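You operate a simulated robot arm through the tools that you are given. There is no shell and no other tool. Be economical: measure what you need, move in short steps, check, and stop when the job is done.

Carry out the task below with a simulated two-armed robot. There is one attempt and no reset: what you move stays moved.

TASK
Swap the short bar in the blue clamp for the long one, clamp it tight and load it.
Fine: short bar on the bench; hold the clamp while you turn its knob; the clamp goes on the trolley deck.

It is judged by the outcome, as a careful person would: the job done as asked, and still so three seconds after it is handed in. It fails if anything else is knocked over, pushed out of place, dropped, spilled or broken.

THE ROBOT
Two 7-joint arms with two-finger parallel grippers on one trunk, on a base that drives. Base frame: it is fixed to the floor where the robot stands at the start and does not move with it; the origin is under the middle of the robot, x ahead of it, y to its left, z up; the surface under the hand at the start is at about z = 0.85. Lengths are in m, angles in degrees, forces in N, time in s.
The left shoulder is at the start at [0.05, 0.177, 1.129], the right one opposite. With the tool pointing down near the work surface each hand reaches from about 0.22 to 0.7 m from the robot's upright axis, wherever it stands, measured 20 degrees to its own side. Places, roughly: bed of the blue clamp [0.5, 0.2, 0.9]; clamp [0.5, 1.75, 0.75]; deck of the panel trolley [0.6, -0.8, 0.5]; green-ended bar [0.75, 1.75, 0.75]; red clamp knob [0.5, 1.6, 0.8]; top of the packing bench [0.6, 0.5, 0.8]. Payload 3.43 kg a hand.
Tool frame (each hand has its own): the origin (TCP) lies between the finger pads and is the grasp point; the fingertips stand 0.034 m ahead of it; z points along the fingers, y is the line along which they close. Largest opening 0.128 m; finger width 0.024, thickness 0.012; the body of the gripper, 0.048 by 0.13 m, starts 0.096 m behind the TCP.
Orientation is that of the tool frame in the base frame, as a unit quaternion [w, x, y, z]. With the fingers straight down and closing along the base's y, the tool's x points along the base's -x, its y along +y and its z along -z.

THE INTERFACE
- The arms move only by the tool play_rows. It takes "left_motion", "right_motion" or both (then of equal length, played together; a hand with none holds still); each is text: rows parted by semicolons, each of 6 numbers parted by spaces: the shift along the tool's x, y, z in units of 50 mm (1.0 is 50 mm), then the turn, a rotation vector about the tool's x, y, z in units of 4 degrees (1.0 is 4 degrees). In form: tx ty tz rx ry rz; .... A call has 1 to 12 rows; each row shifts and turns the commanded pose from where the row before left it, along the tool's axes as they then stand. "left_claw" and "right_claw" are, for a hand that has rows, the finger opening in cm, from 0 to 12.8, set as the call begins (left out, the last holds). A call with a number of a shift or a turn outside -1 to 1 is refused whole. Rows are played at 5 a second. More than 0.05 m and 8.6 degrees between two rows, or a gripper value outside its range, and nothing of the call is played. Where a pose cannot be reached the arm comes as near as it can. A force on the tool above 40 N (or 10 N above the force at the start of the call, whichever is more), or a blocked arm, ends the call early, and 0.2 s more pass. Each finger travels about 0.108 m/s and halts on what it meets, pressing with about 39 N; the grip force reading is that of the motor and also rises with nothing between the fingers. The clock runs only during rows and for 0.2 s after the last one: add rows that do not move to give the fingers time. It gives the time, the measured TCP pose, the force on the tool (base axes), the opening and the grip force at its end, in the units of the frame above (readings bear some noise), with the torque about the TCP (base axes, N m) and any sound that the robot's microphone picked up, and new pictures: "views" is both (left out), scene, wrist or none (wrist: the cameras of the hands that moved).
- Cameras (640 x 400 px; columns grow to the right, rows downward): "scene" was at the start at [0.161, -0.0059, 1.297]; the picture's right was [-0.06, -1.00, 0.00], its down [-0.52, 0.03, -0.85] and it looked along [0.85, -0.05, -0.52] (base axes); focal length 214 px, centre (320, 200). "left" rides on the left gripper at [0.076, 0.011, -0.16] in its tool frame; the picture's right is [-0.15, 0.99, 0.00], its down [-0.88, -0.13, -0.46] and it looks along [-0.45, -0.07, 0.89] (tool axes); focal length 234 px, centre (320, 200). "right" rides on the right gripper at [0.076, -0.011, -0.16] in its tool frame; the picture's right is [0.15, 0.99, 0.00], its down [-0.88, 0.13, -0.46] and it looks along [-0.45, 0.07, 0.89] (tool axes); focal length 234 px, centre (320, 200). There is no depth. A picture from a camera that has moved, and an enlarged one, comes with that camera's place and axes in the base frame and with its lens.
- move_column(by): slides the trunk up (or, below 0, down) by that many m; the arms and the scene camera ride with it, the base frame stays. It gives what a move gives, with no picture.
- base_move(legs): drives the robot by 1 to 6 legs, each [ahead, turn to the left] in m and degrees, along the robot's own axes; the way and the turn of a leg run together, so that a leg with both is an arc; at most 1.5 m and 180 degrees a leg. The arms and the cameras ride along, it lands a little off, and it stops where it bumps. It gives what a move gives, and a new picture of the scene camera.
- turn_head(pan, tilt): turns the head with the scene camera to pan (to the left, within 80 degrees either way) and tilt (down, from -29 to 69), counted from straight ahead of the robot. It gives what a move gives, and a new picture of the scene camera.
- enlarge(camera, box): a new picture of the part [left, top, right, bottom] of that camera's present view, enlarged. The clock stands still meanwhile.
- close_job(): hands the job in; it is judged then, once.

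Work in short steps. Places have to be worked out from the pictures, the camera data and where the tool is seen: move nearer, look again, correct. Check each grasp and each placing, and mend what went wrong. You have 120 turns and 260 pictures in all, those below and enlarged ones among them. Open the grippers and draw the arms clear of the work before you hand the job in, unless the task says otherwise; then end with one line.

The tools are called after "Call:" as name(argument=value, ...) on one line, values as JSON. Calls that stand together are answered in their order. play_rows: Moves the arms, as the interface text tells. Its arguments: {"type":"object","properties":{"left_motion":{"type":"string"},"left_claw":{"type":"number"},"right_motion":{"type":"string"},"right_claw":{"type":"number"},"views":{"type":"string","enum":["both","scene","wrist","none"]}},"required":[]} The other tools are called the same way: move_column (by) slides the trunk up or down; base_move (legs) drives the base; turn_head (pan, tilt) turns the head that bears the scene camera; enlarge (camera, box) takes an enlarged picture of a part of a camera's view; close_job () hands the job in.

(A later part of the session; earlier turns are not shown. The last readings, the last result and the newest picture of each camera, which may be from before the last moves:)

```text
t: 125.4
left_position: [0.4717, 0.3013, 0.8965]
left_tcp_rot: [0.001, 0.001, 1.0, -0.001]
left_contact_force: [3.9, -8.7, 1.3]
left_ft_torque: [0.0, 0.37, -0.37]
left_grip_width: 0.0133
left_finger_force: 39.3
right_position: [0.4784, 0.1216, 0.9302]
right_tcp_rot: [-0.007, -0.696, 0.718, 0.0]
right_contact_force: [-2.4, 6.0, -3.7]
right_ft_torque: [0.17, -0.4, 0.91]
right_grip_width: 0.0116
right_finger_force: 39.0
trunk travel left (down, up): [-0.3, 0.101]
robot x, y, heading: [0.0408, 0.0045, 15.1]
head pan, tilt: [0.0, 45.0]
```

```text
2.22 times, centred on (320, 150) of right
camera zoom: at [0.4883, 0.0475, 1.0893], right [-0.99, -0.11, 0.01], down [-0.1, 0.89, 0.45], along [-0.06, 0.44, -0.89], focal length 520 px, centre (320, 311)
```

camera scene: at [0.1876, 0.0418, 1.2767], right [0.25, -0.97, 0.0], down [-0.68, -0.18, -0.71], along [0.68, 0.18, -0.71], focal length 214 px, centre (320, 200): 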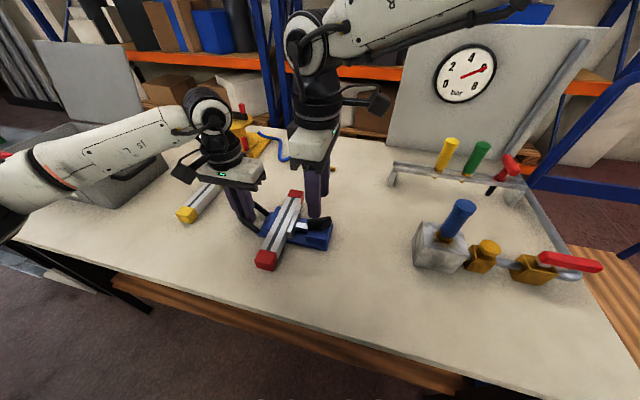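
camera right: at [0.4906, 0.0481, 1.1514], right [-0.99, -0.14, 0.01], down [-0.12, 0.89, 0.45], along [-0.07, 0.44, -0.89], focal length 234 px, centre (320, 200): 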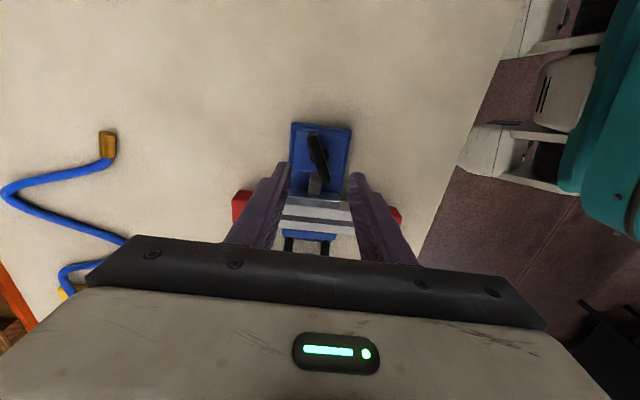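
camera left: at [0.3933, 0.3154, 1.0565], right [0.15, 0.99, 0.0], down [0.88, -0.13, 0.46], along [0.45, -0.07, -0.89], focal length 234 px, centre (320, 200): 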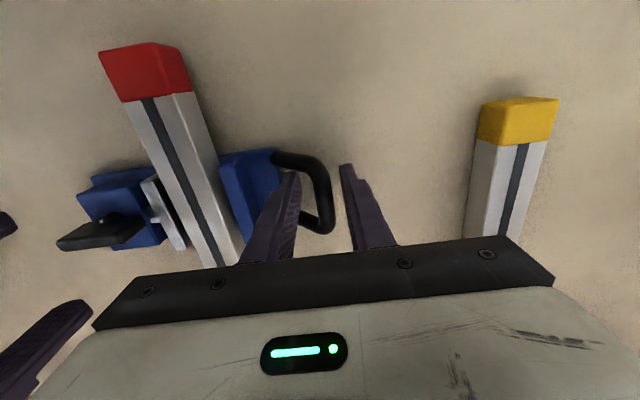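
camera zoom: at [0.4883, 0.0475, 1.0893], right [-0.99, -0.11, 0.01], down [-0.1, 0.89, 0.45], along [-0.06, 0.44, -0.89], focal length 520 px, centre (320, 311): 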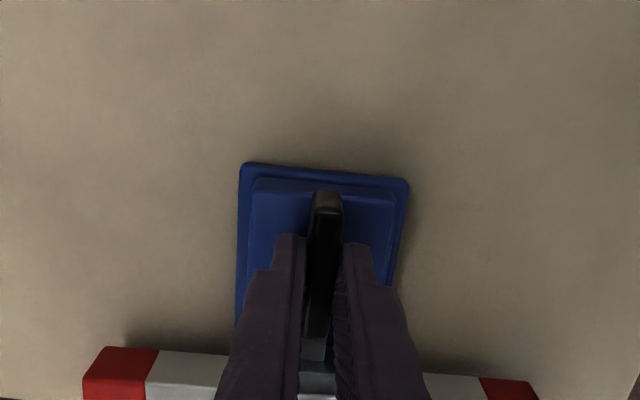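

Call:
play_rows(right_motion="0 0 0 0 0 -0.8; 0 0 0 0 0 0", views="none")

Call:
play_rows(right_motion="0 0 0 0 0 -0.8; 0 0 0 0 0 0", views="none")

Call:
play_rows(right_motion="0 0 0 0 0 -0.8; 0 0 0 0 0 0", views="none")

```text
t: 126.0
left_position: [0.4715, 0.302, 0.8972]
left_tcp_rot: [0.0, 0.001, 1.0, 0.0]
left_contact_force: [1.1, -6.3, 2.5]
left_ft_torque: [-0.01, 0.08, -0.32]
left_grip_width: 0.0135
left_finger_force: 38.9
right_position: [0.4783, 0.1219, 0.93]
right_tcp_rot: [0.007, 0.714, -0.7, -0.001]
right_contact_force: [-0.4, 4.9, -4.1]
right_ft_torque: [-0.11, -0.27, 0.26]
right_grip_width: 0.0115
right_finger_force: 38.9
trunk travel left (down, up): [-0.3, 0.101]
robot x, y, heading: [0.0402, 0.0034, 14.6]
head pan, tilt: [0.0, 45.0]
```

```text
t: 126.6
left_position: [0.4704, 0.303, 0.8977]
left_tcp_rot: [0.0, 0.0, 1.0, 0.0]
left_contact_force: [0.6, -4.7, 2.6]
left_ft_torque: [-0.02, 0.01, -0.33]
left_grip_width: 0.0133
left_finger_force: 39.2
right_position: [0.4775, 0.1221, 0.9303]
right_tcp_rot: [0.006, 0.735, -0.678, -0.001]
right_contact_force: [-0.3, 4.1, -4.5]
right_ft_torque: [-0.06, -0.23, 0.23]
right_grip_width: 0.0113
right_finger_force: 38.7
trunk travel left (down, up): [-0.3, 0.101]
robot x, y, heading: [0.0421, 0.0034, 14.8]
head pan, tilt: [0.0, 45.0]
```

```text
t: 127.2
left_position: [0.4706, 0.3034, 0.897]
left_tcp_rot: [0.0, 0.0, 1.0, 0.0]
left_contact_force: [0.8, -2.2, 1.3]
left_ft_torque: [0.02, 0.08, -0.44]
left_grip_width: 0.0131
left_finger_force: 39.5
right_position: [0.4794, 0.1219, 0.9306]
right_tcp_rot: [0.006, 0.752, -0.659, -0.001]
right_contact_force: [0.2, 0.6, -0.9]
right_ft_torque: [0.19, -0.47, 0.31]
right_grip_width: 0.0114
right_finger_force: 39.4
trunk travel left (down, up): [-0.3, 0.101]
robot x, y, heading: [0.0409, 0.0019, 14.7]
head pan, tilt: [0.0, 45.0]
```

The knob follows the tool back with ~0.25 N·m, so it's spring-loaded against the jaw. I turn it to the firm point again, release there, and see where it rests.

Call:
play_rows(right_motion="0 0 0 0 0 1; 0 0 0 0 0 1; 0 0 0 0 0 0.8; 0 0 0 0 0 0; 0 0 0 0 0 0", views="none")

Call:
play_rows(right_motion="0 0 0 0 0 0; 0 0 0 0 0 0", right_claw=5, views="none")

Call:
enlarge(camera="right", box=[220, 60, 420, 240])

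Call:
enlarge(camera="left", box=[40, 80, 300, 270])

```text
t: 128.4
left_position: [0.4708, 0.3025, 0.8974]
left_tcp_rot: [0.0, 0.0, 1.0, -0.002]
left_contact_force: [3.5, 2.8, 0.6]
left_ft_torque: [0.06, 0.17, -0.61]
left_grip_width: 0.0133
left_finger_force: 38.7
right_position: [0.4781, 0.1223, 0.9297]
right_tcp_rot: [-0.007, -0.684, 0.729, 0.0]
right_contact_force: [-2.3, -0.2, 0.1]
right_ft_torque: [0.38, -0.43, 1.01]
right_grip_width: 0.0122
right_finger_force: 39.2
trunk travel left (down, up): [-0.3, 0.101]
robot x, y, heading: [0.0405, 0.0014, 14.7]
head pan, tilt: [0.0, 45.0]
```

```text
t: 129.0
left_position: [0.471, 0.3021, 0.8979]
left_tcp_rot: [0.001, 0.001, 1.0, -0.001]
left_contact_force: [-1.4, 0.4, 2.9]
left_ft_torque: [0.0, -0.26, -0.24]
left_grip_width: 0.0134
left_finger_force: 39.1
right_position: [0.4793, 0.1215, 0.9298]
right_tcp_rot: [-0.006, -0.684, 0.729, 0.001]
right_contact_force: [-0.4, 0.1, 0.0]
right_ft_torque: [0.01, -0.02, 0.0]
right_grip_width: 0.05
right_finger_force: 0.0
trunk travel left (down, up): [-0.3, 0.101]
robot x, y, heading: [0.0428, 0.0048, 14.7]
head pan, tilt: [0.0, 45.0]
```

```text
2.22 times, centred on (320, 150) of right
camera zoom: at [0.4853, 0.0471, 1.0892], right [-1.0, -0.08, 0.01], down [-0.07, 0.89, 0.45], along [-0.05, 0.45, -0.89], focal length 520 px, centre (320, 311)
```

zoom: 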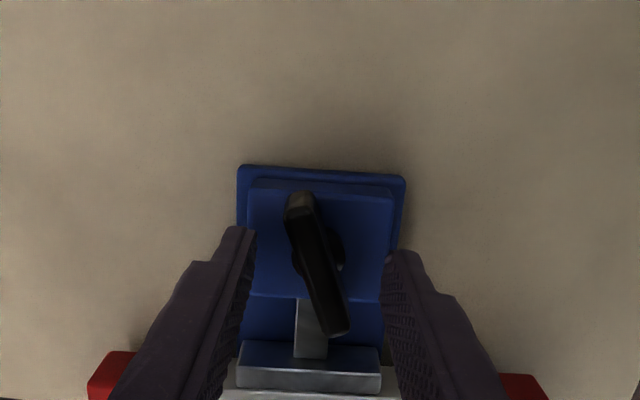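

```text
2.11 times, centred on (170, 175) of left
camera zoom: at [0.3931, 0.3153, 1.0569], right [0.15, 0.99, 0.0], down [0.88, -0.13, 0.46], along [0.45, -0.07, -0.89], focal length 493 px, centre (636, 253)
```

zoom: 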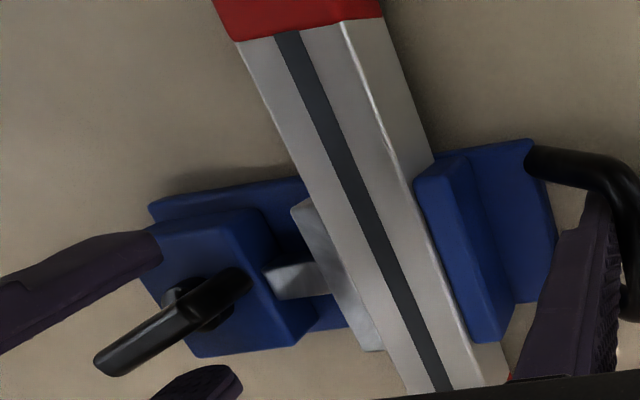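

It settles at about −20° under its own preload, jaw hard on the bar — that's as tight as this screw holds. Now rise, square the right hand and take the block body beneath the knob (closing along x).

Call:
play_rows(right_motion="0 0 -0.6 0 0 0; 0 0 -0.6 0 0 0; 0 0.04 0 0 0 -0.93; 0 0 0 0 0 0; 0 0 0.6 0 0 0; 0 0 0.6 0 0 0; 0 0 0.3 0 0 0; 0 0 0 0 0 0", right_claw=9.2, views="none")

Call:
enlarge(camera="right", box=[220, 60, 420, 240])

Call:
enlarge(camera="scene", box=[240, 180, 360, 270])

```text
t: 130.8
left_position: [0.4713, 0.302, 0.8975]
left_tcp_rot: [0.0, 0.001, 1.0, 0.0]
left_contact_force: [-1.2, -1.4, 1.4]
left_ft_torque: [-0.02, -0.24, -0.25]
left_grip_width: 0.0133
left_finger_force: 39.2
right_position: [0.4746, 0.1227, 0.9176]
right_tcp_rot: [0.007, 0.708, -0.706, -0.001]
right_contact_force: [-0.1, 0.0, -0.1]
right_ft_torque: [-0.02, 0.01, 0.0]
right_grip_width: 0.092
right_finger_force: 0.0
trunk travel left (down, up): [-0.3, 0.101]
robot x, y, heading: [0.0385, 0.0044, 14.7]
head pan, tilt: [0.0, 45.0]
```

```text
2.22 times, centred on (320, 150) of right
camera zoom: at [0.4872, 0.0489, 1.0763], right [-0.99, -0.15, 0.01], down [-0.13, 0.88, 0.45], along [-0.08, 0.44, -0.89], focal length 520 px, centre (320, 311)
```

zoom: 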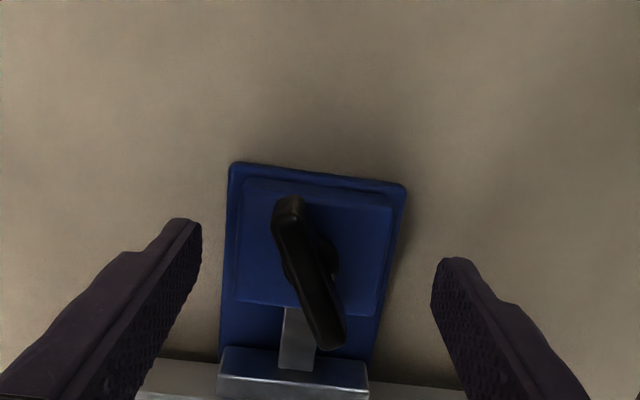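

```text
4.44 times, centred on (300, 225) of scene
camera zoom: at [0.1875, 0.0419, 1.2767], right [0.25, -0.97, 0.0], down [-0.68, -0.18, -0.71], along [0.68, 0.18, -0.71], focal length 953 px, centre (409, 89)
```

zoom: 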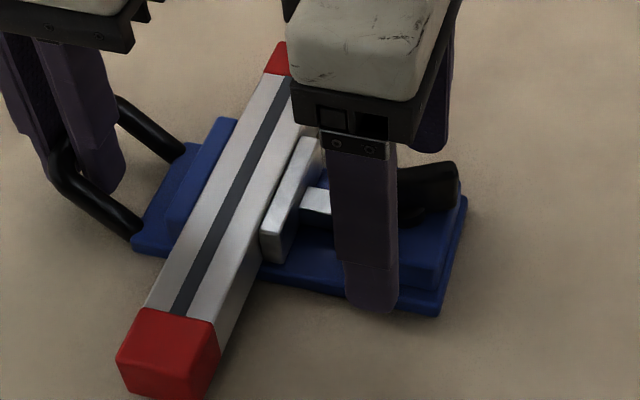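

Straddling the block. Lower 15 mm and close on it.

Call:
play_rows(right_motion="0 -0.04 0.15 0 0 0; 0 0 0.15 0 0 0; 0 0 0 0 0 0", views="none")

Call:
play_rows(right_motion="0 0 0 0 0 0; 0 0 0 0 0 0; 0 0 0 0 0 0", right_claw=0, views="none")

Call:
enlarge(camera="scene", box=[240, 180, 360, 270])

```text
t: 131.6
left_position: [0.4706, 0.3031, 0.8968]
left_tcp_rot: [-0.001, 0.001, 1.0, -0.001]
left_contact_force: [-2.1, -1.9, 0.7]
left_ft_torque: [-0.03, -0.26, -0.29]
left_grip_width: 0.0135
left_finger_force: 39.1
right_position: [0.4775, 0.1232, 0.9004]
right_tcp_rot: [0.007, 0.707, -0.707, -0.001]
right_contact_force: [0.8, -0.1, -0.4]
right_ft_torque: [-0.01, -0.01, 0.02]
right_grip_width: 0.092
right_finger_force: 0.1
trunk travel left (down, up): [-0.3, 0.101]
robot x, y, heading: [0.0403, 0.0027, 15.0]
head pan, tilt: [0.0, 45.0]
```

```text
t: 132.4
left_position: [0.4704, 0.3015, 0.8976]
left_tcp_rot: [-0.001, 0.001, 1.0, 0.0]
left_contact_force: [-2.5, -0.6, 3.8]
left_ft_torque: [0.02, 0.41, -0.58]
left_grip_width: 0.0134
left_finger_force: 39.2
right_position: [0.4785, 0.1229, 0.9007]
right_tcp_rot: [0.007, 0.707, -0.707, -0.001]
right_contact_force: [4.0, 0.3, 0.0]
right_ft_torque: [-0.1, -0.84, -0.08]
right_grip_width: 0.0596
right_finger_force: 38.9
trunk travel left (down, up): [-0.3, 0.101]
robot x, y, heading: [0.0413, 0.0024, 14.8]
head pan, tilt: [0.0, 45.0]
```

```text
4.44 times, centred on (300, 225) of scene
camera zoom: at [0.1878, 0.042, 1.2767], right [0.25, -0.97, 0.0], down [-0.68, -0.18, -0.71], along [0.68, 0.18, -0.71], focal length 953 px, centre (409, 89)
```

zoom: 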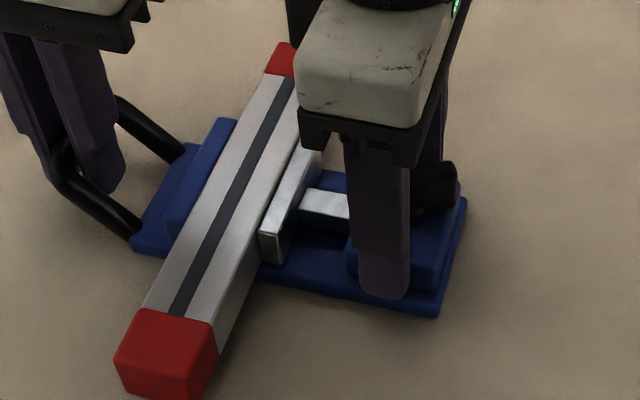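

Block gripped (59.6 mm). Lift with the trunk, both hands together, 3 cm first.

Call:
move_column(by=0.03)

Call:
enlarge(camera="scene", box=[220, 160, 380, 280])

```text
t: 133.2
left_position: [0.471, 0.3027, 0.9262]
left_tcp_rot: [-0.001, 0.001, 1.0, -0.001]
left_contact_force: [-5.6, -0.8, -0.5]
left_ft_torque: [-0.01, 0.34, -0.6]
left_grip_width: 0.0133
left_finger_force: 39.0
right_position: [0.478, 0.1227, 0.9304]
right_tcp_rot: [0.007, 0.708, -0.706, -0.001]
right_contact_force: [7.5, 1.2, -6.6]
right_ft_torque: [-0.49, -0.37, -0.42]
right_grip_width: 0.0598
right_finger_force: 39.2
trunk travel left (down, up): [-0.33, 0.071]
robot x, y, heading: [0.0404, 0.0042, 15.1]
head pan, tilt: [0.0, 45.0]
```

```text
3.33 times, centred on (300, 220) of scene
camera zoom: at [0.1885, 0.0425, 1.3066], right [0.25, -0.97, 0.0], down [-0.68, -0.18, -0.71], along [0.68, 0.18, -0.71], focal length 715 px, centre (387, 133)
```

zoom: 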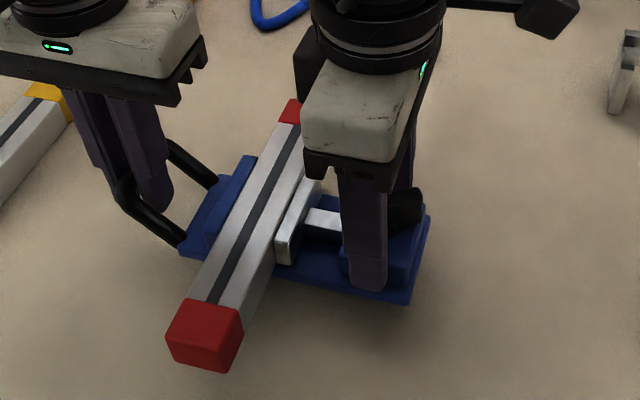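

Lifted level, ~0.7 kg, held by both hands. Raise further and look right at the trolley.

Call:
move_column(by=0.06)

Call:
turn_head(pan=-75, tilt=30)

```text
t: 134.2
left_position: [0.4719, 0.3024, 0.9872]
left_tcp_rot: [0.0, 0.001, 1.0, -0.001]
left_contact_force: [-5.7, -1.0, -0.6]
left_ft_torque: [-0.01, 0.28, -0.7]
left_grip_width: 0.0134
left_finger_force: 38.7
right_position: [0.4777, 0.1221, 0.9903]
right_tcp_rot: [0.007, 0.708, -0.707, -0.001]
right_contact_force: [6.2, -0.4, -6.4]
right_ft_torque: [-0.35, -0.33, -0.38]
right_grip_width: 0.0595
right_finger_force: 38.8
trunk travel left (down, up): [-0.39, 0.011]
robot x, y, heading: [0.0397, 0.0077, 14.8]
head pan, tilt: [0.0, 45.0]
```

```text
t: 135.6
left_position: [0.4723, 0.3027, 0.9864]
left_tcp_rot: [-0.001, 0.0, 1.0, -0.001]
left_contact_force: [-5.4, 2.0, -2.4]
left_ft_torque: [0.01, 0.15, -0.74]
left_grip_width: 0.0135
left_finger_force: 38.5
right_position: [0.4779, 0.1227, 0.9906]
right_tcp_rot: [0.007, 0.708, -0.706, -0.001]
right_contact_force: [4.5, -1.9, -3.0]
right_ft_torque: [0.07, -0.2, -0.13]
right_grip_width: 0.0595
right_finger_force: 38.4
trunk travel left (down, up): [-0.39, 0.011]
robot x, y, heading: [0.0403, 0.0059, 14.8]
head pan, tilt: [-75.0, 30.0]
camera scene: at [0.1546, -0.0568, 1.3892], right [-0.87, -0.5, 0.0], down [-0.25, 0.43, -0.87], along [0.43, -0.75, -0.5], focal length 214 px, centre (320, 200)
```

scene: 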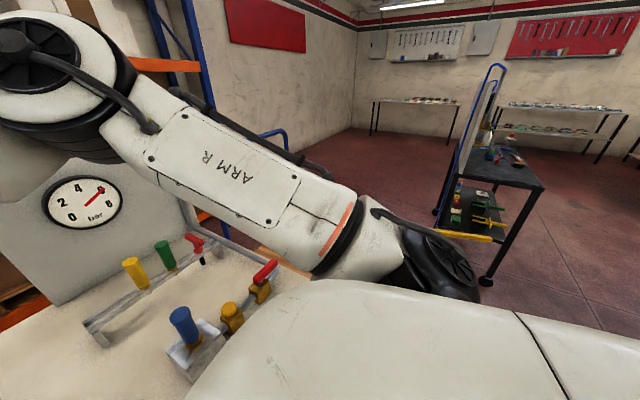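

The arm hides the trolley. Back away from the bench 0.4 m and look again.

Call:
base_move(legs=[[-0.4, 0]])

Call:
turn_head(pan=-60, tilt=28)

```text
t: 138.1
left_position: [0.0894, 0.2019, 0.988]
left_tcp_rot: [0.001, 0.002, 1.0, -0.001]
left_contact_force: [-3.9, 4.3, -3.6]
left_ft_torque: [-0.02, 0.13, -0.73]
left_grip_width: 0.0135
left_finger_force: 39.2
right_position: [0.0944, 0.0205, 0.9907]
right_tcp_rot: [-0.007, -0.707, 0.707, 0.001]
right_contact_force: [3.0, -2.9, -1.5]
right_ft_torque: [0.34, -0.15, 0.18]
right_grip_width: 0.0596
right_finger_force: 38.9
trunk travel left (down, up): [-0.39, 0.011]
robot x, y, heading: [-0.3424, -0.0981, 14.5]
head pan, tilt: [-75.0, 30.0]
camera scene: at [-0.2289, -0.1576, 1.3893], right [-0.87, -0.49, 0.0], down [-0.25, 0.43, -0.87], along [0.43, -0.75, -0.5], focal length 214 px, centre (320, 200)
```

scene: 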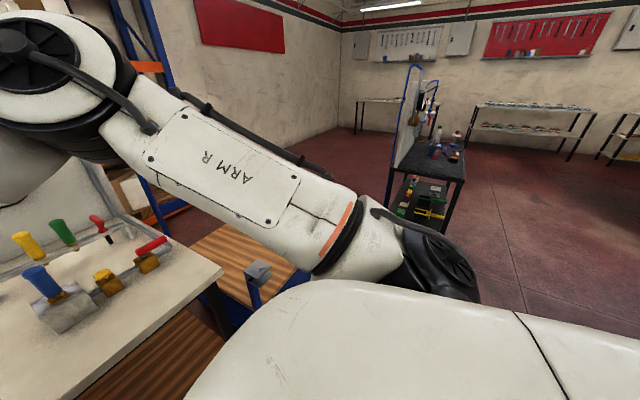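

```text
t: 138.9
left_position: [0.0904, 0.2016, 0.9866]
left_tcp_rot: [-0.001, 0.002, 1.0, -0.001]
left_contact_force: [-1.0, 0.0, -2.8]
left_ft_torque: [-0.02, 0.04, -0.66]
left_grip_width: 0.0133
left_finger_force: 38.4
right_position: [0.0951, 0.0208, 0.9891]
right_tcp_rot: [0.007, 0.708, -0.706, 0.0]
right_contact_force: [1.4, -2.2, -2.5]
right_ft_torque: [0.16, -0.05, 0.52]
right_grip_width: 0.0598
right_finger_force: 39.3
trunk travel left (down, up): [-0.39, 0.011]
robot x, y, heading: [-0.3434, -0.0988, 14.5]
head pan, tilt: [-60.0, 28.0]
camera scene: at [-0.209, -0.1438, 1.3924], right [-0.71, -0.7, 0.0], down [-0.33, 0.33, -0.88], along [0.62, -0.63, -0.47], focal length 214 px, centre (320, 200)
```

scene: 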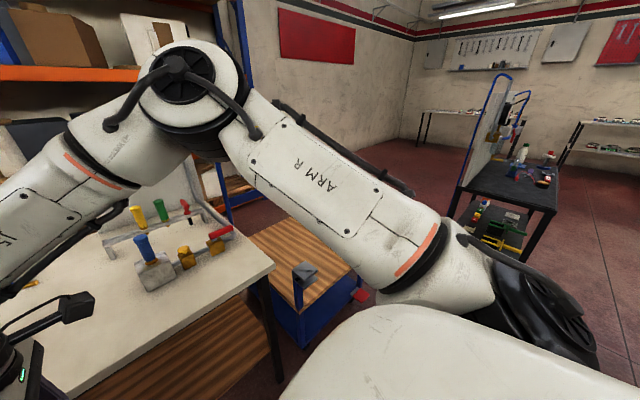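

Deck is partly visible beyond the arm. Turn the base right by 60° to face it better.

Call:
base_move(legs=[[0, -60]])

Call:
turn_head(pan=12, tilt=38)

```text
t: 141.9
left_position: [0.1375, -0.3067, 0.9866]
left_tcp_rot: [-0.001, 0.488, 0.873, 0.0]
left_contact_force: [-1.4, 4.0, -1.3]
left_ft_torque: [-0.01, 0.03, -0.58]
left_grip_width: 0.0139
left_finger_force: 39.1
right_position: [-0.0116, -0.4065, 0.9895]
right_tcp_rot: [-0.006, -0.274, 0.962, 0.004]
right_contact_force: [1.6, -4.4, -4.9]
right_ft_torque: [-0.08, 0.1, -0.11]
right_grip_width: 0.0599
right_finger_force: 38.6
trunk travel left (down, up): [-0.39, 0.011]
robot x, y, heading: [-0.3418, -0.0985, -43.5]
head pan, tilt: [-60.0, 28.0]
camera scene: at [-0.3117, -0.2342, 1.3924], right [-0.97, 0.23, 0.0], down [0.11, 0.46, -0.88], along [-0.21, -0.86, -0.47], focal length 214 px, centre (320, 200)
```

scene: 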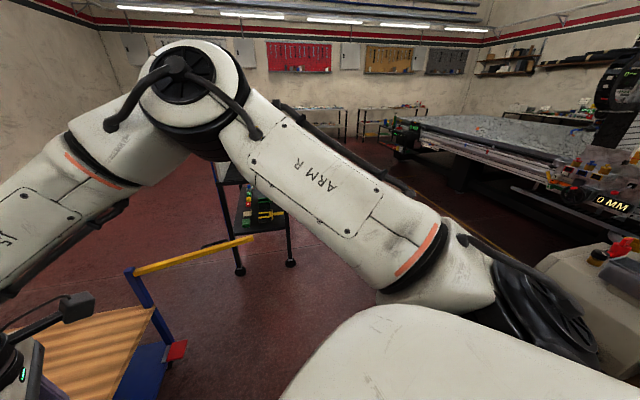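

```text
t: 143.3
left_position: [0.1377, -0.3058, 0.9873]
left_tcp_rot: [0.0, 0.488, 0.873, 0.0]
left_contact_force: [0.6, 0.8, -2.4]
left_ft_torque: [0.19, 0.14, -0.56]
left_grip_width: 0.0135
left_finger_force: 38.5
right_position: [-0.0129, -0.4055, 0.9891]
right_tcp_rot: [-0.006, -0.274, 0.962, 0.003]
right_contact_force: [0.4, -1.6, -3.2]
right_ft_torque: [-0.22, -0.16, 0.42]
right_grip_width: 0.0595
right_finger_force: 39.2
trunk travel left (down, up): [-0.39, 0.011]
robot x, y, heading: [-0.3469, -0.098, -43.5]
head pan, tilt: [12.0, 38.0]
camera scene: at [-0.2167, -0.1905, 1.3769], right [-0.52, -0.85, 0.0], down [-0.52, 0.32, -0.79], along [0.67, -0.41, -0.62], focal length 214 px, centre (320, 200)
```

scene: 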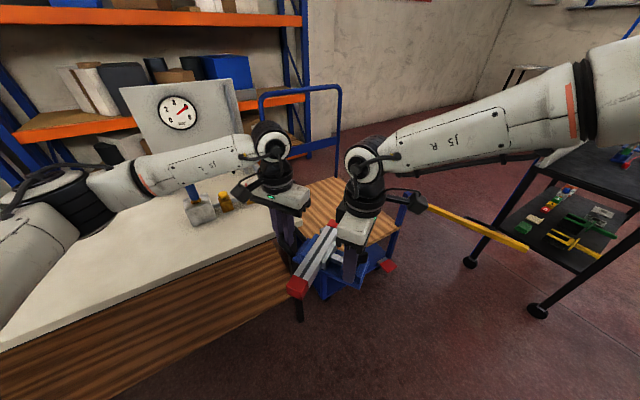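

Call:
enlarge(camera="scene", box=[220, 80, 540, 320])

```text
1.67 times, centred on (380, 200) of scene
camera zoom: at [-0.2167, -0.1905, 1.3769], right [-0.52, -0.85, 0.0], down [-0.52, 0.32, -0.79], along [0.67, -0.41, -0.62], focal length 358 px, centre (220, 200)
```

zoom: 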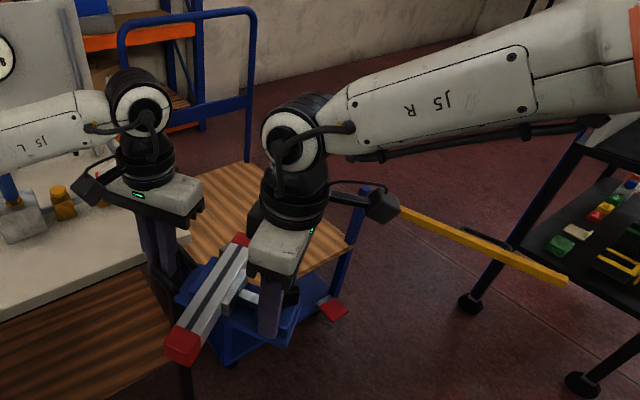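

The trolley deck spans roughly x 0.28–0.86, y −0.53…−1.0, with two short posts at the near corners and a gate arm swung toward (−0.17, −1.12) at z≈0.74. I'll come in from the −x side with heading ≈ −15°, staying left of the gate.

Call:
base_move(legs=[[0, -46.5], [0.526, 0], [0, 75]])

Call:
turn_head(pan=0, tilt=40)

```text
t: 151.8
left_position: [0.1746, -0.6005, 0.987]
left_tcp_rot: [-0.002, 0.261, 0.965, -0.001]
left_contact_force: [-2.0, 4.1, -2.0]
left_ft_torque: [0.06, 0.19, -0.55]
left_grip_width: 0.0135
left_finger_force: 38.5
right_position: [0.0899, -0.7602, 0.99]
right_tcp_rot: [-0.008, -0.499, 0.866, 0.002]
right_contact_force: [1.8, -4.9, -4.7]
right_ft_torque: [-0.12, -0.12, -0.1]
right_grip_width: 0.0596
right_finger_force: 38.8
trunk travel left (down, up): [-0.39, 0.011]
robot x, y, heading: [-0.3468, -0.6452, -15.5]
head pan, tilt: [12.0, 38.0]
camera scene: at [-0.1929, -0.6667, 1.3769], right [-0.06, -1.0, 0.0], down [-0.61, 0.04, -0.79], along [0.79, -0.05, -0.62], focal length 214 px, centre (320, 200)
```

scene: 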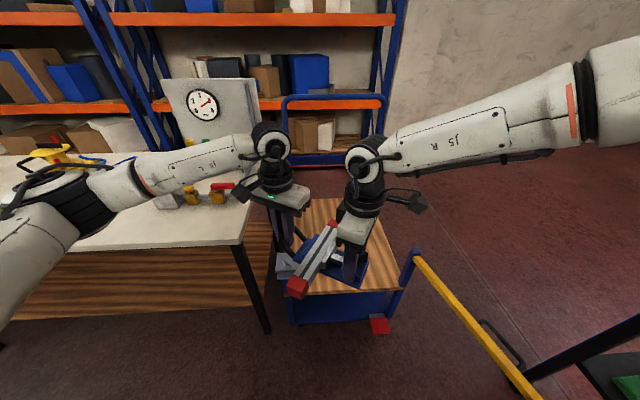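

```text
t: 152.6
left_position: [0.1735, -0.5999, 0.9869]
left_tcp_rot: [-0.002, 0.261, 0.965, 0.001]
left_contact_force: [-0.5, 0.9, -2.8]
left_ft_torque: [-0.02, -0.04, -0.46]
left_grip_width: 0.0132
left_finger_force: 38.6
right_position: [0.0893, -0.7603, 0.9893]
right_tcp_rot: [-0.007, -0.5, 0.866, 0.002]
right_contact_force: [1.3, -0.5, -3.4]
right_ft_torque: [0.13, -0.08, 0.35]
right_grip_width: 0.0597
right_finger_force: 39.0
trunk travel left (down, up): [-0.39, 0.011]
robot x, y, heading: [-0.345, -0.641, -15.4]
head pan, tilt: [0.0, 40.0]
camera scene: at [-0.1971, -0.6843, 1.3739], right [-0.27, -0.96, 0.0], down [-0.62, 0.17, -0.77], along [0.74, -0.2, -0.64], focal length 214 px, centre (320, 200)
```

scene: 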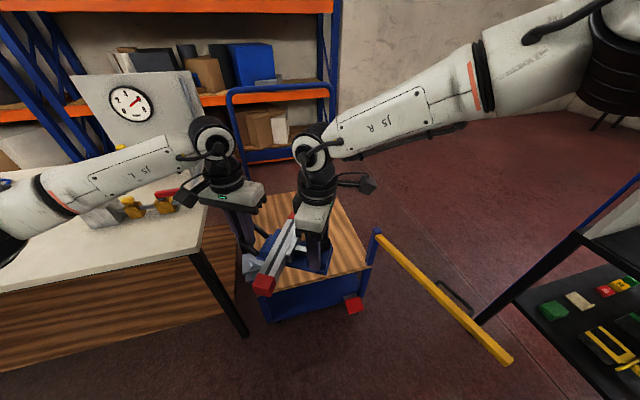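

Left elbow would be near the bench corner if I lower by trunk alone, so I'll keep the trunk fairly high and lower with the arms. First drive in over the deck (clamp still at z≈0.94, above posts).

Call:
base_move(legs=[[0, -5.5], [0.305, 0], [0, 11]])

Call:
turn_head(pan=0, tilt=55)

```text
t: 155.9
left_position: [0.455, -0.6652, 0.9866]
left_tcp_rot: [-0.001, 0.217, 0.976, 0.0]
left_contact_force: [-1.7, 0.8, -1.3]
left_ft_torque: [0.0, -0.02, -0.52]
left_grip_width: 0.0133
left_finger_force: 39.0
right_position: [0.3853, -0.8309, 0.9904]
right_tcp_rot: [-0.008, -0.538, 0.843, 0.002]
right_contact_force: [1.9, -1.2, -4.8]
right_ft_torque: [-0.13, 0.08, 0.06]
right_grip_width: 0.0598
right_finger_force: 38.9
trunk travel left (down, up): [-0.39, 0.011]
robot x, y, heading: [-0.066, -0.7528, -10.4]
head pan, tilt: [0.0, 40.0]
camera scene: at [0.0919, -0.7809, 1.3739], right [-0.18, -0.98, 0.0], down [-0.63, 0.11, -0.77], along [0.75, -0.14, -0.64], focal length 214 px, centre (320, 200)
```

scene: 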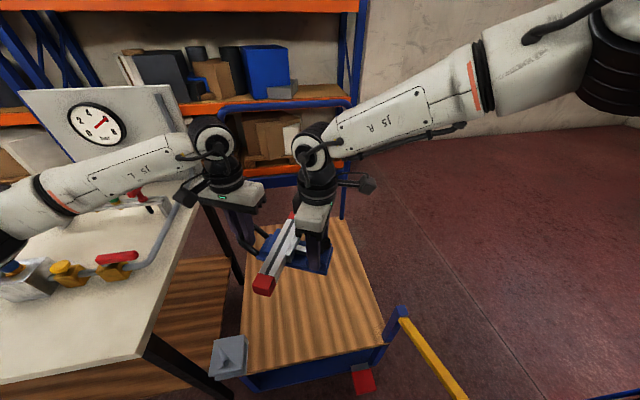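

```text
t: 156.7
left_position: [0.4545, -0.6648, 0.9868]
left_tcp_rot: [-0.002, 0.218, 0.976, 0.001]
left_contact_force: [0.0, 1.0, -3.8]
left_ft_torque: [-0.03, -0.01, -0.43]
left_grip_width: 0.0134
left_finger_force: 38.5
right_position: [0.3845, -0.8306, 0.9893]
right_tcp_rot: [-0.007, -0.538, 0.843, 0.002]
right_contact_force: [-0.9, 0.1, -3.7]
right_ft_torque: [0.14, -0.05, 0.33]
right_grip_width: 0.0597
right_finger_force: 38.7
trunk travel left (down, up): [-0.39, 0.011]
robot x, y, heading: [-0.0602, -0.7546, -10.4]
head pan, tilt: [0.0, 55.0]
camera scene: at [0.0792, -0.7792, 1.3532], right [-0.18, -0.98, 0.0], down [-0.81, 0.15, -0.57], along [0.56, -0.1, -0.82], focal length 214 px, centre (320, 200)
```

scene: 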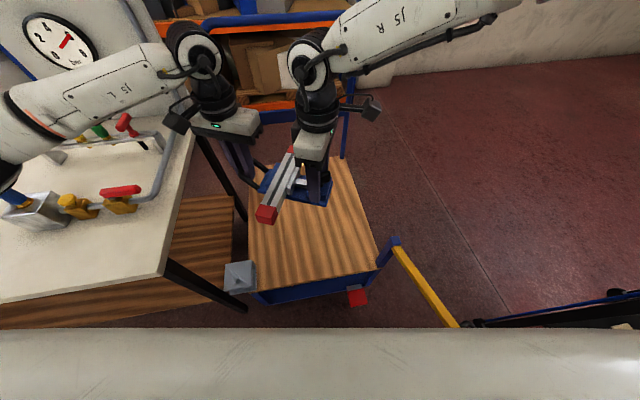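

Lowering here would bring the left elbow onto the bench tools. I check the wrist cameras to see the robot's own body size and surroundings.

Call:
enlarge(camera="right", box=[0, 0, 640, 400])

Call:
enlarge(camera="left", box=[0, 0, 640, 400])

Call:
turn_head(pan=45, tilt=40)

```text
1.00 times, centred on (320, 200) of right (not enlarged: the box is as wide or as high as the picture)
camera zoom: at [0.3637, -0.9038, 1.1495], right [-0.96, 0.28, 0.01], down [0.26, 0.86, 0.45], along [0.12, 0.43, -0.89], focal length 234 px, centre (320, 200)
```

zoom: 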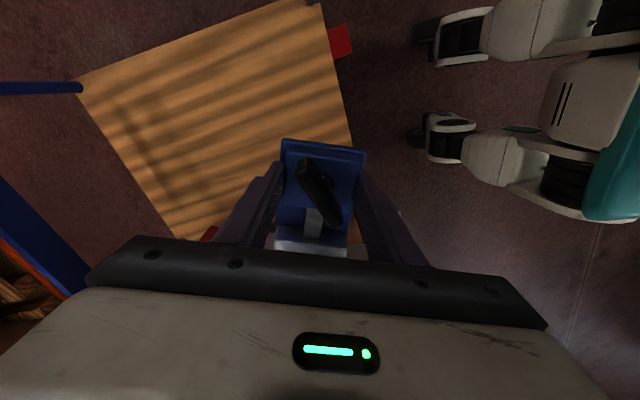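

```text
1.00 times, centred on (320, 200) of left (not enlarged: the box is as wide or as high as the picture)
camera zoom: at [0.3887, -0.6214, 1.1464], right [0.55, 0.83, 0.0], down [0.74, -0.49, 0.45], along [0.38, -0.25, -0.89], focal length 234 px, centre (320, 200)
```

zoom: 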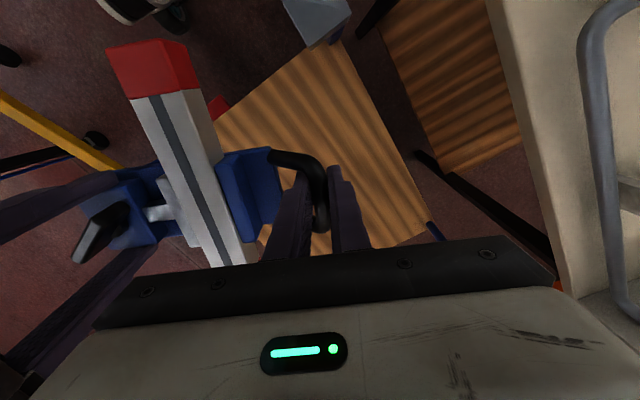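

```text
t: 157.8
left_position: [0.4544, -0.6664, 0.9867]
left_tcp_rot: [0.0, 0.217, 0.976, 0.0]
left_contact_force: [-1.1, 0.1, -1.6]
left_ft_torque: [0.06, 0.12, -0.46]
left_grip_width: 0.0136
left_finger_force: 38.5
right_position: [0.3839, -0.8319, 0.9901]
right_tcp_rot: [-0.007, -0.537, 0.843, 0.002]
right_contact_force: [-0.3, -0.5, -3.4]
right_ft_torque: [-0.01, -0.17, 0.32]
right_grip_width: 0.0598
right_finger_force: 38.7
trunk travel left (down, up): [-0.39, 0.011]
robot x, y, heading: [-0.0603, -0.7579, -10.3]
head pan, tilt: [45.0, 40.0]
camera scene: at [0.0782, -0.718, 1.3738], right [0.57, -0.82, 0.0], down [-0.53, -0.37, -0.77], along [0.63, 0.44, -0.64], focal length 214 px, centre (320, 200)
```

scene: 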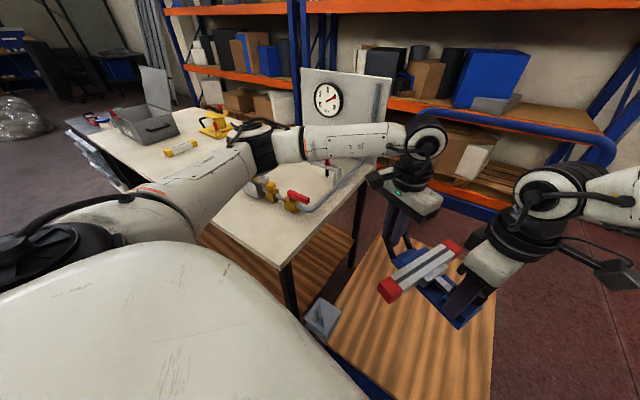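

The base is narrow and low; better to re-approach with heading ≈ +3° from P≈(−0.046, −0.82): this keeps the left elbow off the bench tools and the body ~0.29 m from the gate. Back out and come in again.

Call:
base_move(legs=[[0, 28.4], [-0.248, 0], [0, -15.1], [0.25, 0]])

```text
t: 163.4
left_position: [0.4283, -0.6114, 0.9865]
left_tcp_rot: [-0.002, 0.1, 0.995, 0.0]
left_contact_force: [-1.6, 1.6, -2.2]
left_ft_torque: [0.01, 0.06, -0.46]
left_grip_width: 0.0138
left_finger_force: 39.1
right_position: [0.3984, -0.7895, 0.9892]
right_tcp_rot: [-0.007, -0.634, 0.773, 0.0]
right_contact_force: [1.7, -1.1, -4.0]
right_ft_torque: [0.01, -0.03, 0.18]
right_grip_width: 0.0598
right_finger_force: 39.0
trunk travel left (down, up): [-0.39, 0.011]
robot x, y, heading: [-0.0501, -0.8225, 3.3]
head pan, tilt: [45.0, 40.0]
camera scene: at [0.0748, -0.7519, 1.3738], right [0.75, -0.66, 0.0], down [-0.43, -0.48, -0.77], along [0.51, 0.57, -0.64], focal length 214 px, centre (320, 200)
```

scene: 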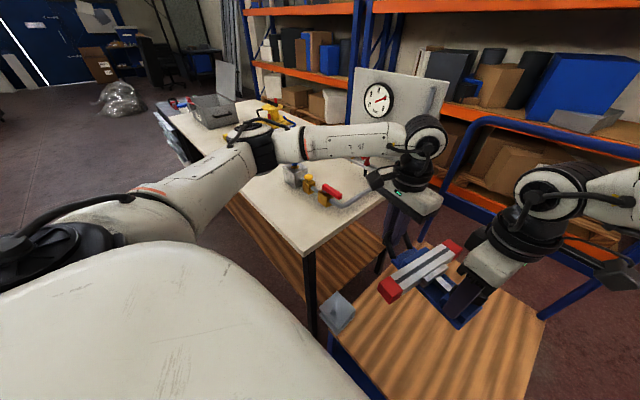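

Well placed; elbow clear of tools. Now lower both hands together with the arms, compensating the right tool's slight tilt; 16 cm first.

Call:
play_rows(left_motion="-0.003 0 0.8 0 0 0; -0.003 0 0.8 0 0 0; -0.003 0 0.8 0 0 0; -0.003 0 0.8 0 0 0; 0 0 0 0 0 0", right_motion="-0.0086 -0.0071 0.8 0 0 0; -0.0086 -0.0071 0.8 0 0 0; -0.0086 -0.0071 0.8 0 0 0; -0.0086 -0.0071 0.8 0 0 0; 0 0 0 0 0 0", views="scene")

```text
t: 164.6
left_position: [0.4298, -0.613, 0.8249]
left_tcp_rot: [-0.002, 0.101, 0.995, 0.001]
left_contact_force: [-4.6, 4.8, 4.5]
left_ft_torque: [-0.19, -0.05, -0.57]
left_grip_width: 0.0136
left_finger_force: 38.8
right_position: [0.3999, -0.7921, 0.8301]
right_tcp_rot: [-0.007, -0.634, 0.773, 0.0]
right_contact_force: [5.1, -3.9, -11.0]
right_ft_torque: [-1.16, 0.17, -0.4]
right_grip_width: 0.0594
right_finger_force: 38.9
trunk travel left (down, up): [-0.39, 0.011]
robot x, y, heading: [-0.0539, -0.8196, 3.7]
head pan, tilt: [45.0, 40.0]
camera scene: at [0.0738, -0.752, 1.3739], right [0.75, -0.66, 0.0], down [-0.43, -0.48, -0.77], along [0.51, 0.57, -0.64], focal length 214 px, centre (320, 200)
```

scene: 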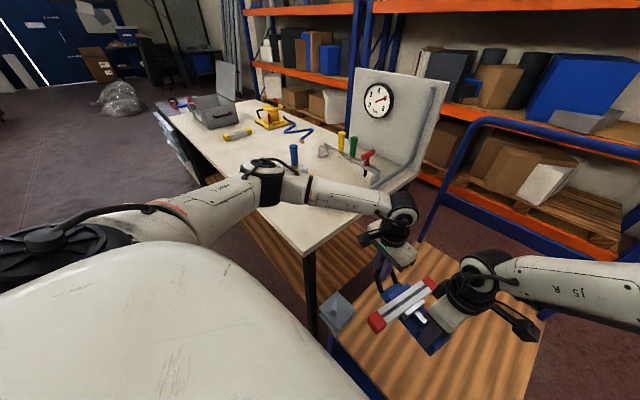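

Elbow is dropping toward the bench corner. I shift both hands 4 cm forward and 5 cm right relative to the body, then turn the base +7.5° and back 2.5 cm, moving the elbow well clear.

Call:
play_rows(left_motion="-0.343 -0.253 0 0 0 0; -0.343 -0.253 0 0 0 0; -0.343 -0.253 0 0 0 0; 0 0 0 0 0 0", right_motion="0.254 -0.343 0 0 0 0; 0.254 -0.343 0 0 0 0; 0.254 -0.343 0 0 0 0; 0 0 0 0 0 0", views="none")

Call:
base_move(legs=[[0, 7.5], [-0.025, 0]])

```text
t: 165.6
left_position: [0.4721, -0.6578, 0.8265]
left_tcp_rot: [-0.004, 0.099, 0.995, 0.003]
left_contact_force: [-2.6, 15.6, -7.0]
left_ft_torque: [0.03, 0.3, -0.74]
left_grip_width: 0.0135
left_finger_force: 38.9
right_position: [0.4419, -0.8371, 0.8311]
right_tcp_rot: [-0.008, -0.634, 0.773, -0.001]
right_contact_force: [2.6, -15.2, -0.7]
right_ft_torque: [0.57, -0.45, -0.18]
right_grip_width: 0.0596
right_finger_force: 38.5
trunk travel left (down, up): [-0.39, 0.011]
robot x, y, heading: [-0.0499, -0.8162, 3.3]
head pan, tilt: [45.0, 40.0]
```

```text
t: 167.0
left_position: [0.422, -0.5961, 0.8278]
left_tcp_rot: [-0.001, 0.033, 0.999, 0.001]
left_contact_force: [-6.7, 19.7, -5.9]
left_ft_torque: [0.05, 0.11, -0.83]
left_grip_width: 0.0135
left_finger_force: 38.8
right_position: [0.4159, -0.7753, 0.8302]
right_tcp_rot: [-0.008, -0.684, 0.729, -0.001]
right_contact_force: [6.6, -18.1, 0.1]
right_ft_torque: [0.58, -0.18, -0.39]
right_grip_width: 0.0596
right_finger_force: 38.5
trunk travel left (down, up): [-0.39, 0.011]
robot x, y, heading: [-0.0793, -0.824, 11.1]
head pan, tilt: [45.0, 40.0]
camera scene: at [0.0392, -0.7405, 1.374], right [0.83, -0.56, 0.0], down [-0.36, -0.53, -0.77], along [0.43, 0.63, -0.64], focal length 214 px, centre (320, 200)
```

scene: 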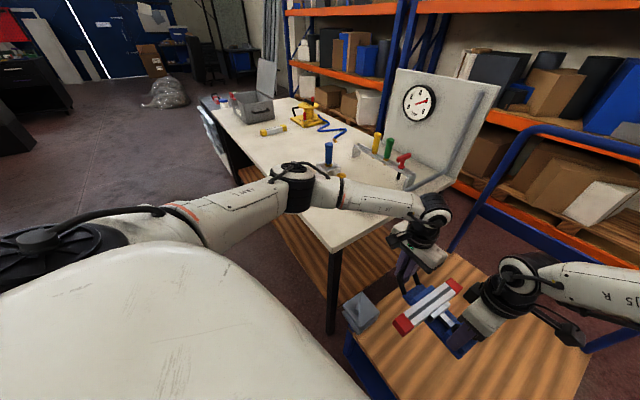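

Elbow is clear now. Relieve 1–2 mm of internal stress and continue lowering 16 cm.

Call:
play_rows(left_motion="0 0.03 0 0 0 0; 0 0 0.8 0 0 0; 0 0 0.8 0 0 0; 0 0 0.8 0 0 0; 0 0 0.8 0 0 0; 0 0 0 0 0 0", right_motion="0 0 0 0 0 0; -0.0104 -0.0076 0.8 0 0 0; -0.0104 -0.0076 0.8 0 0 0; -0.0104 -0.0076 0.8 0 0 0; -0.0104 -0.0076 0.8 0 0 0; 0 0 0 0 0 0", views="scene")

Call:
enlarge(camera="scene", box=[330, 200, 570, 380])

```text
t: 168.4
left_position: [0.421, -0.5952, 0.667]
left_tcp_rot: [-0.004, 0.034, 0.999, 0.002]
left_contact_force: [1.3, 1.4, -10.0]
left_ft_torque: [0.14, -0.25, -0.27]
left_grip_width: 0.0134
left_finger_force: 39.6
right_position: [0.4157, -0.7758, 0.6663]
right_tcp_rot: [-0.007, -0.684, 0.729, -0.001]
right_contact_force: [-1.0, -1.0, 3.9]
right_ft_torque: [1.29, 0.2, 0.53]
right_grip_width: 0.0596
right_finger_force: 39.5
trunk travel left (down, up): [-0.39, 0.011]
robot x, y, heading: [-0.0786, -0.8242, 11.0]
head pan, tilt: [45.0, 40.0]
camera scene: at [0.0403, -0.7403, 1.3739], right [0.83, -0.56, 0.0], down [-0.36, -0.53, -0.77], along [0.43, 0.63, -0.64], focal length 214 px, centre (320, 200)
```

scene: 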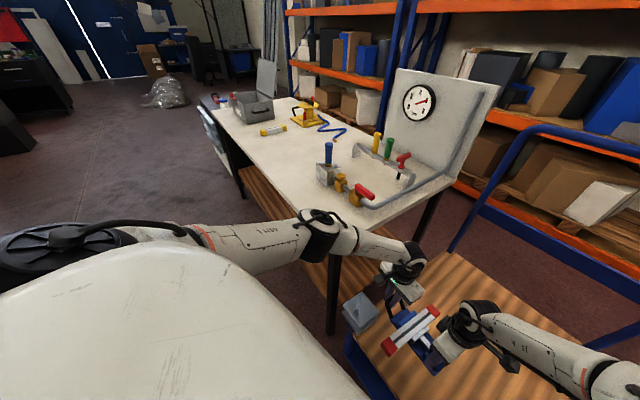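

```text
2.22 times, centred on (450, 290) of scene
camera zoom: at [0.0403, -0.7403, 1.3739], right [0.83, -0.56, 0.0], down [-0.36, -0.53, -0.77], along [0.43, 0.63, -0.64], focal length 477 px, centre (31, 0)
```

zoom: 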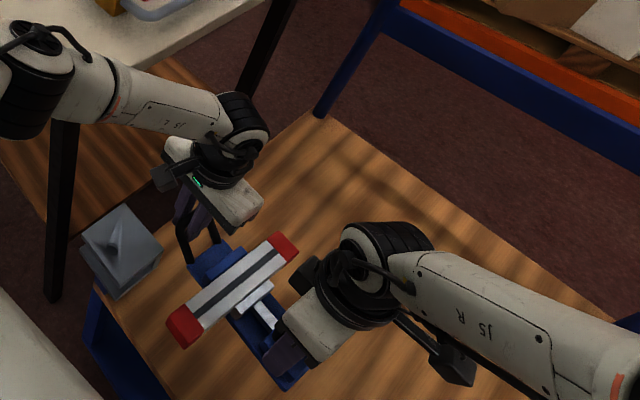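

Shift the clamp 5 cm inward and 6 cm right so it sits well inside the deck, levelling by raising the right hand 3 mm.

Call:
play_rows(left_motion="-0.36 -0.377 0 0 0 0; -0.36 -0.377 0 0 0 0; -0.36 -0.377 0 0 0 0; 0 0 0 0 0 0; 0 0 0 0 0 0", right_motion="0.378 -0.358 -0.03 0 0 0; 0.378 -0.358 -0.03 0 0 0; 0.378 -0.358 0 0 0 0; 0 0 0 0 0 0; 0 0 0 0 0 0", views="none")

Call:
turn_head(pan=10, tilt=55)

Call:
enlarge(camera="scene", box=[200, 100, 440, 280])

```text
t: 169.6
left_position: [0.4479, -0.6479, 0.6752]
left_tcp_rot: [0.0, 0.034, 0.999, -0.002]
left_contact_force: [16.8, -19.3, -7.8]
left_ft_torque: [0.11, -0.63, 1.24]
left_grip_width: 0.0159
left_finger_force: 39.9
left hand out of reach, approached as far as the arm can: row 2, 3
right_position: [0.4609, -0.8308, 0.672]
right_tcp_rot: [-0.008, -0.686, 0.728, 0.004]
right_contact_force: [-16.0, 18.4, 1.6]
right_ft_torque: [0.85, 0.66, 1.45]
right_grip_width: 0.0622
right_finger_force: 38.4
trunk travel left (down, up): [-0.39, 0.011]
robot x, y, heading: [-0.077, -0.8225, 10.9]
head pan, tilt: [45.0, 40.0]
```

```text
t: 170.6
left_position: [0.448, -0.6479, 0.6739]
left_tcp_rot: [0.0, 0.033, 0.999, -0.002]
left_contact_force: [16.9, -20.9, -4.6]
left_ft_torque: [-0.03, -0.23, 1.17]
left_grip_width: 0.0158
left_finger_force: 39.0
right_position: [0.4624, -0.8298, 0.672]
right_tcp_rot: [-0.008, -0.685, 0.728, 0.002]
right_contact_force: [-16.4, 20.8, -1.2]
right_ft_torque: [0.37, 0.23, 1.45]
right_grip_width: 0.0623
right_finger_force: 39.0
trunk travel left (down, up): [-0.39, 0.011]
robot x, y, heading: [-0.0783, -0.8254, 10.9]
head pan, tilt: [10.0, 55.0]
camera scene: at [0.0602, -0.785, 1.3532], right [0.36, -0.93, 0.0], down [-0.76, -0.29, -0.57], along [0.54, 0.21, -0.82], focal length 214 px, centre (320, 200)
```

scene: 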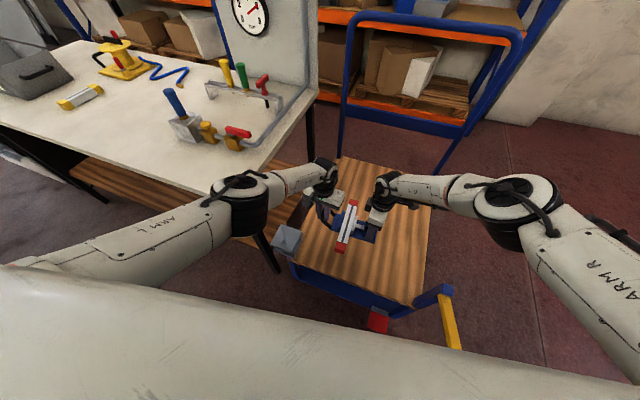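

```text
2.22 times, centred on (320, 190) of scene
camera zoom: at [0.0602, -0.785, 1.3532], right [0.36, -0.93, 0.0], down [-0.76, -0.29, -0.57], along [0.54, 0.21, -0.82], focal length 477 px, centre (320, 222)
```

zoom: 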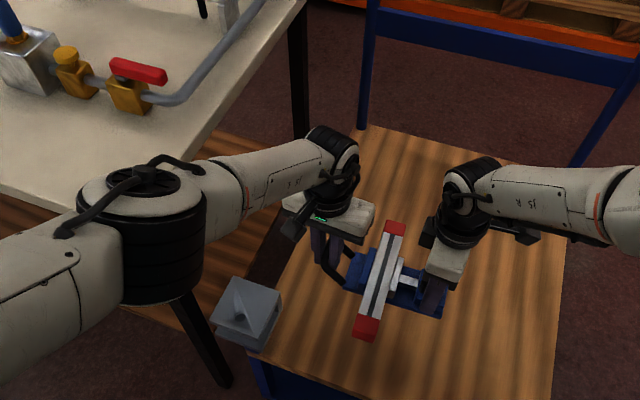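

The left hand ran out of reach by ~2 cm, stressing the hold. Bring the right hand back 2 cm in x to restore their spacing.

Call:
play_rows(right_motion="-0.02 0.13 0 0 0 0; -0.02 0.13 0 0 0 0; -0.02 0.13 0 0 0 0; 0 0 0 0 0 0", views="none")

Call:
enlarge(camera="scene", box=[200, 100, 440, 280])

```text
t: 171.6
left_position: [0.446, -0.6453, 0.6713]
left_tcp_rot: [-0.002, 0.034, 0.999, 0.001]
left_contact_force: [6.2, -14.9, -6.3]
left_ft_torque: [0.06, -0.11, 0.9]
left_grip_width: 0.0138
left_finger_force: 39.8
right_position: [0.4475, -0.8306, 0.6739]
right_tcp_rot: [-0.007, -0.684, 0.73, -0.001]
right_contact_force: [-6.6, 15.0, 0.0]
right_ft_torque: [0.56, 0.15, 0.27]
right_grip_width: 0.0602
right_finger_force: 39.3
trunk travel left (down, up): [-0.39, 0.011]
robot x, y, heading: [-0.0778, -0.8268, 11.2]
head pan, tilt: [10.0, 55.0]
```

```text
2.22 times, centred on (320, 190) of scene
camera zoom: at [0.0602, -0.7851, 1.3532], right [0.36, -0.93, 0.0], down [-0.77, -0.29, -0.57], along [0.54, 0.21, -0.82], focal length 477 px, centre (320, 222)
```

zoom: 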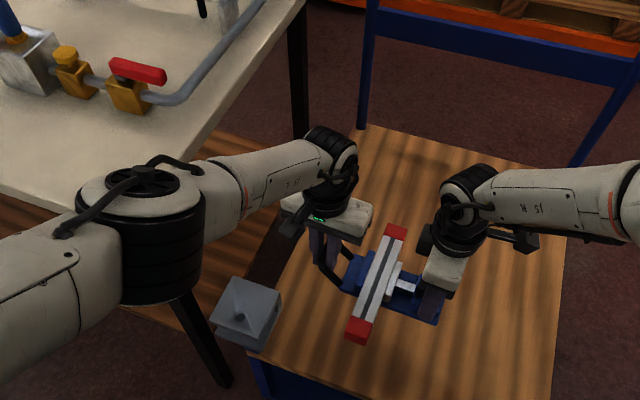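

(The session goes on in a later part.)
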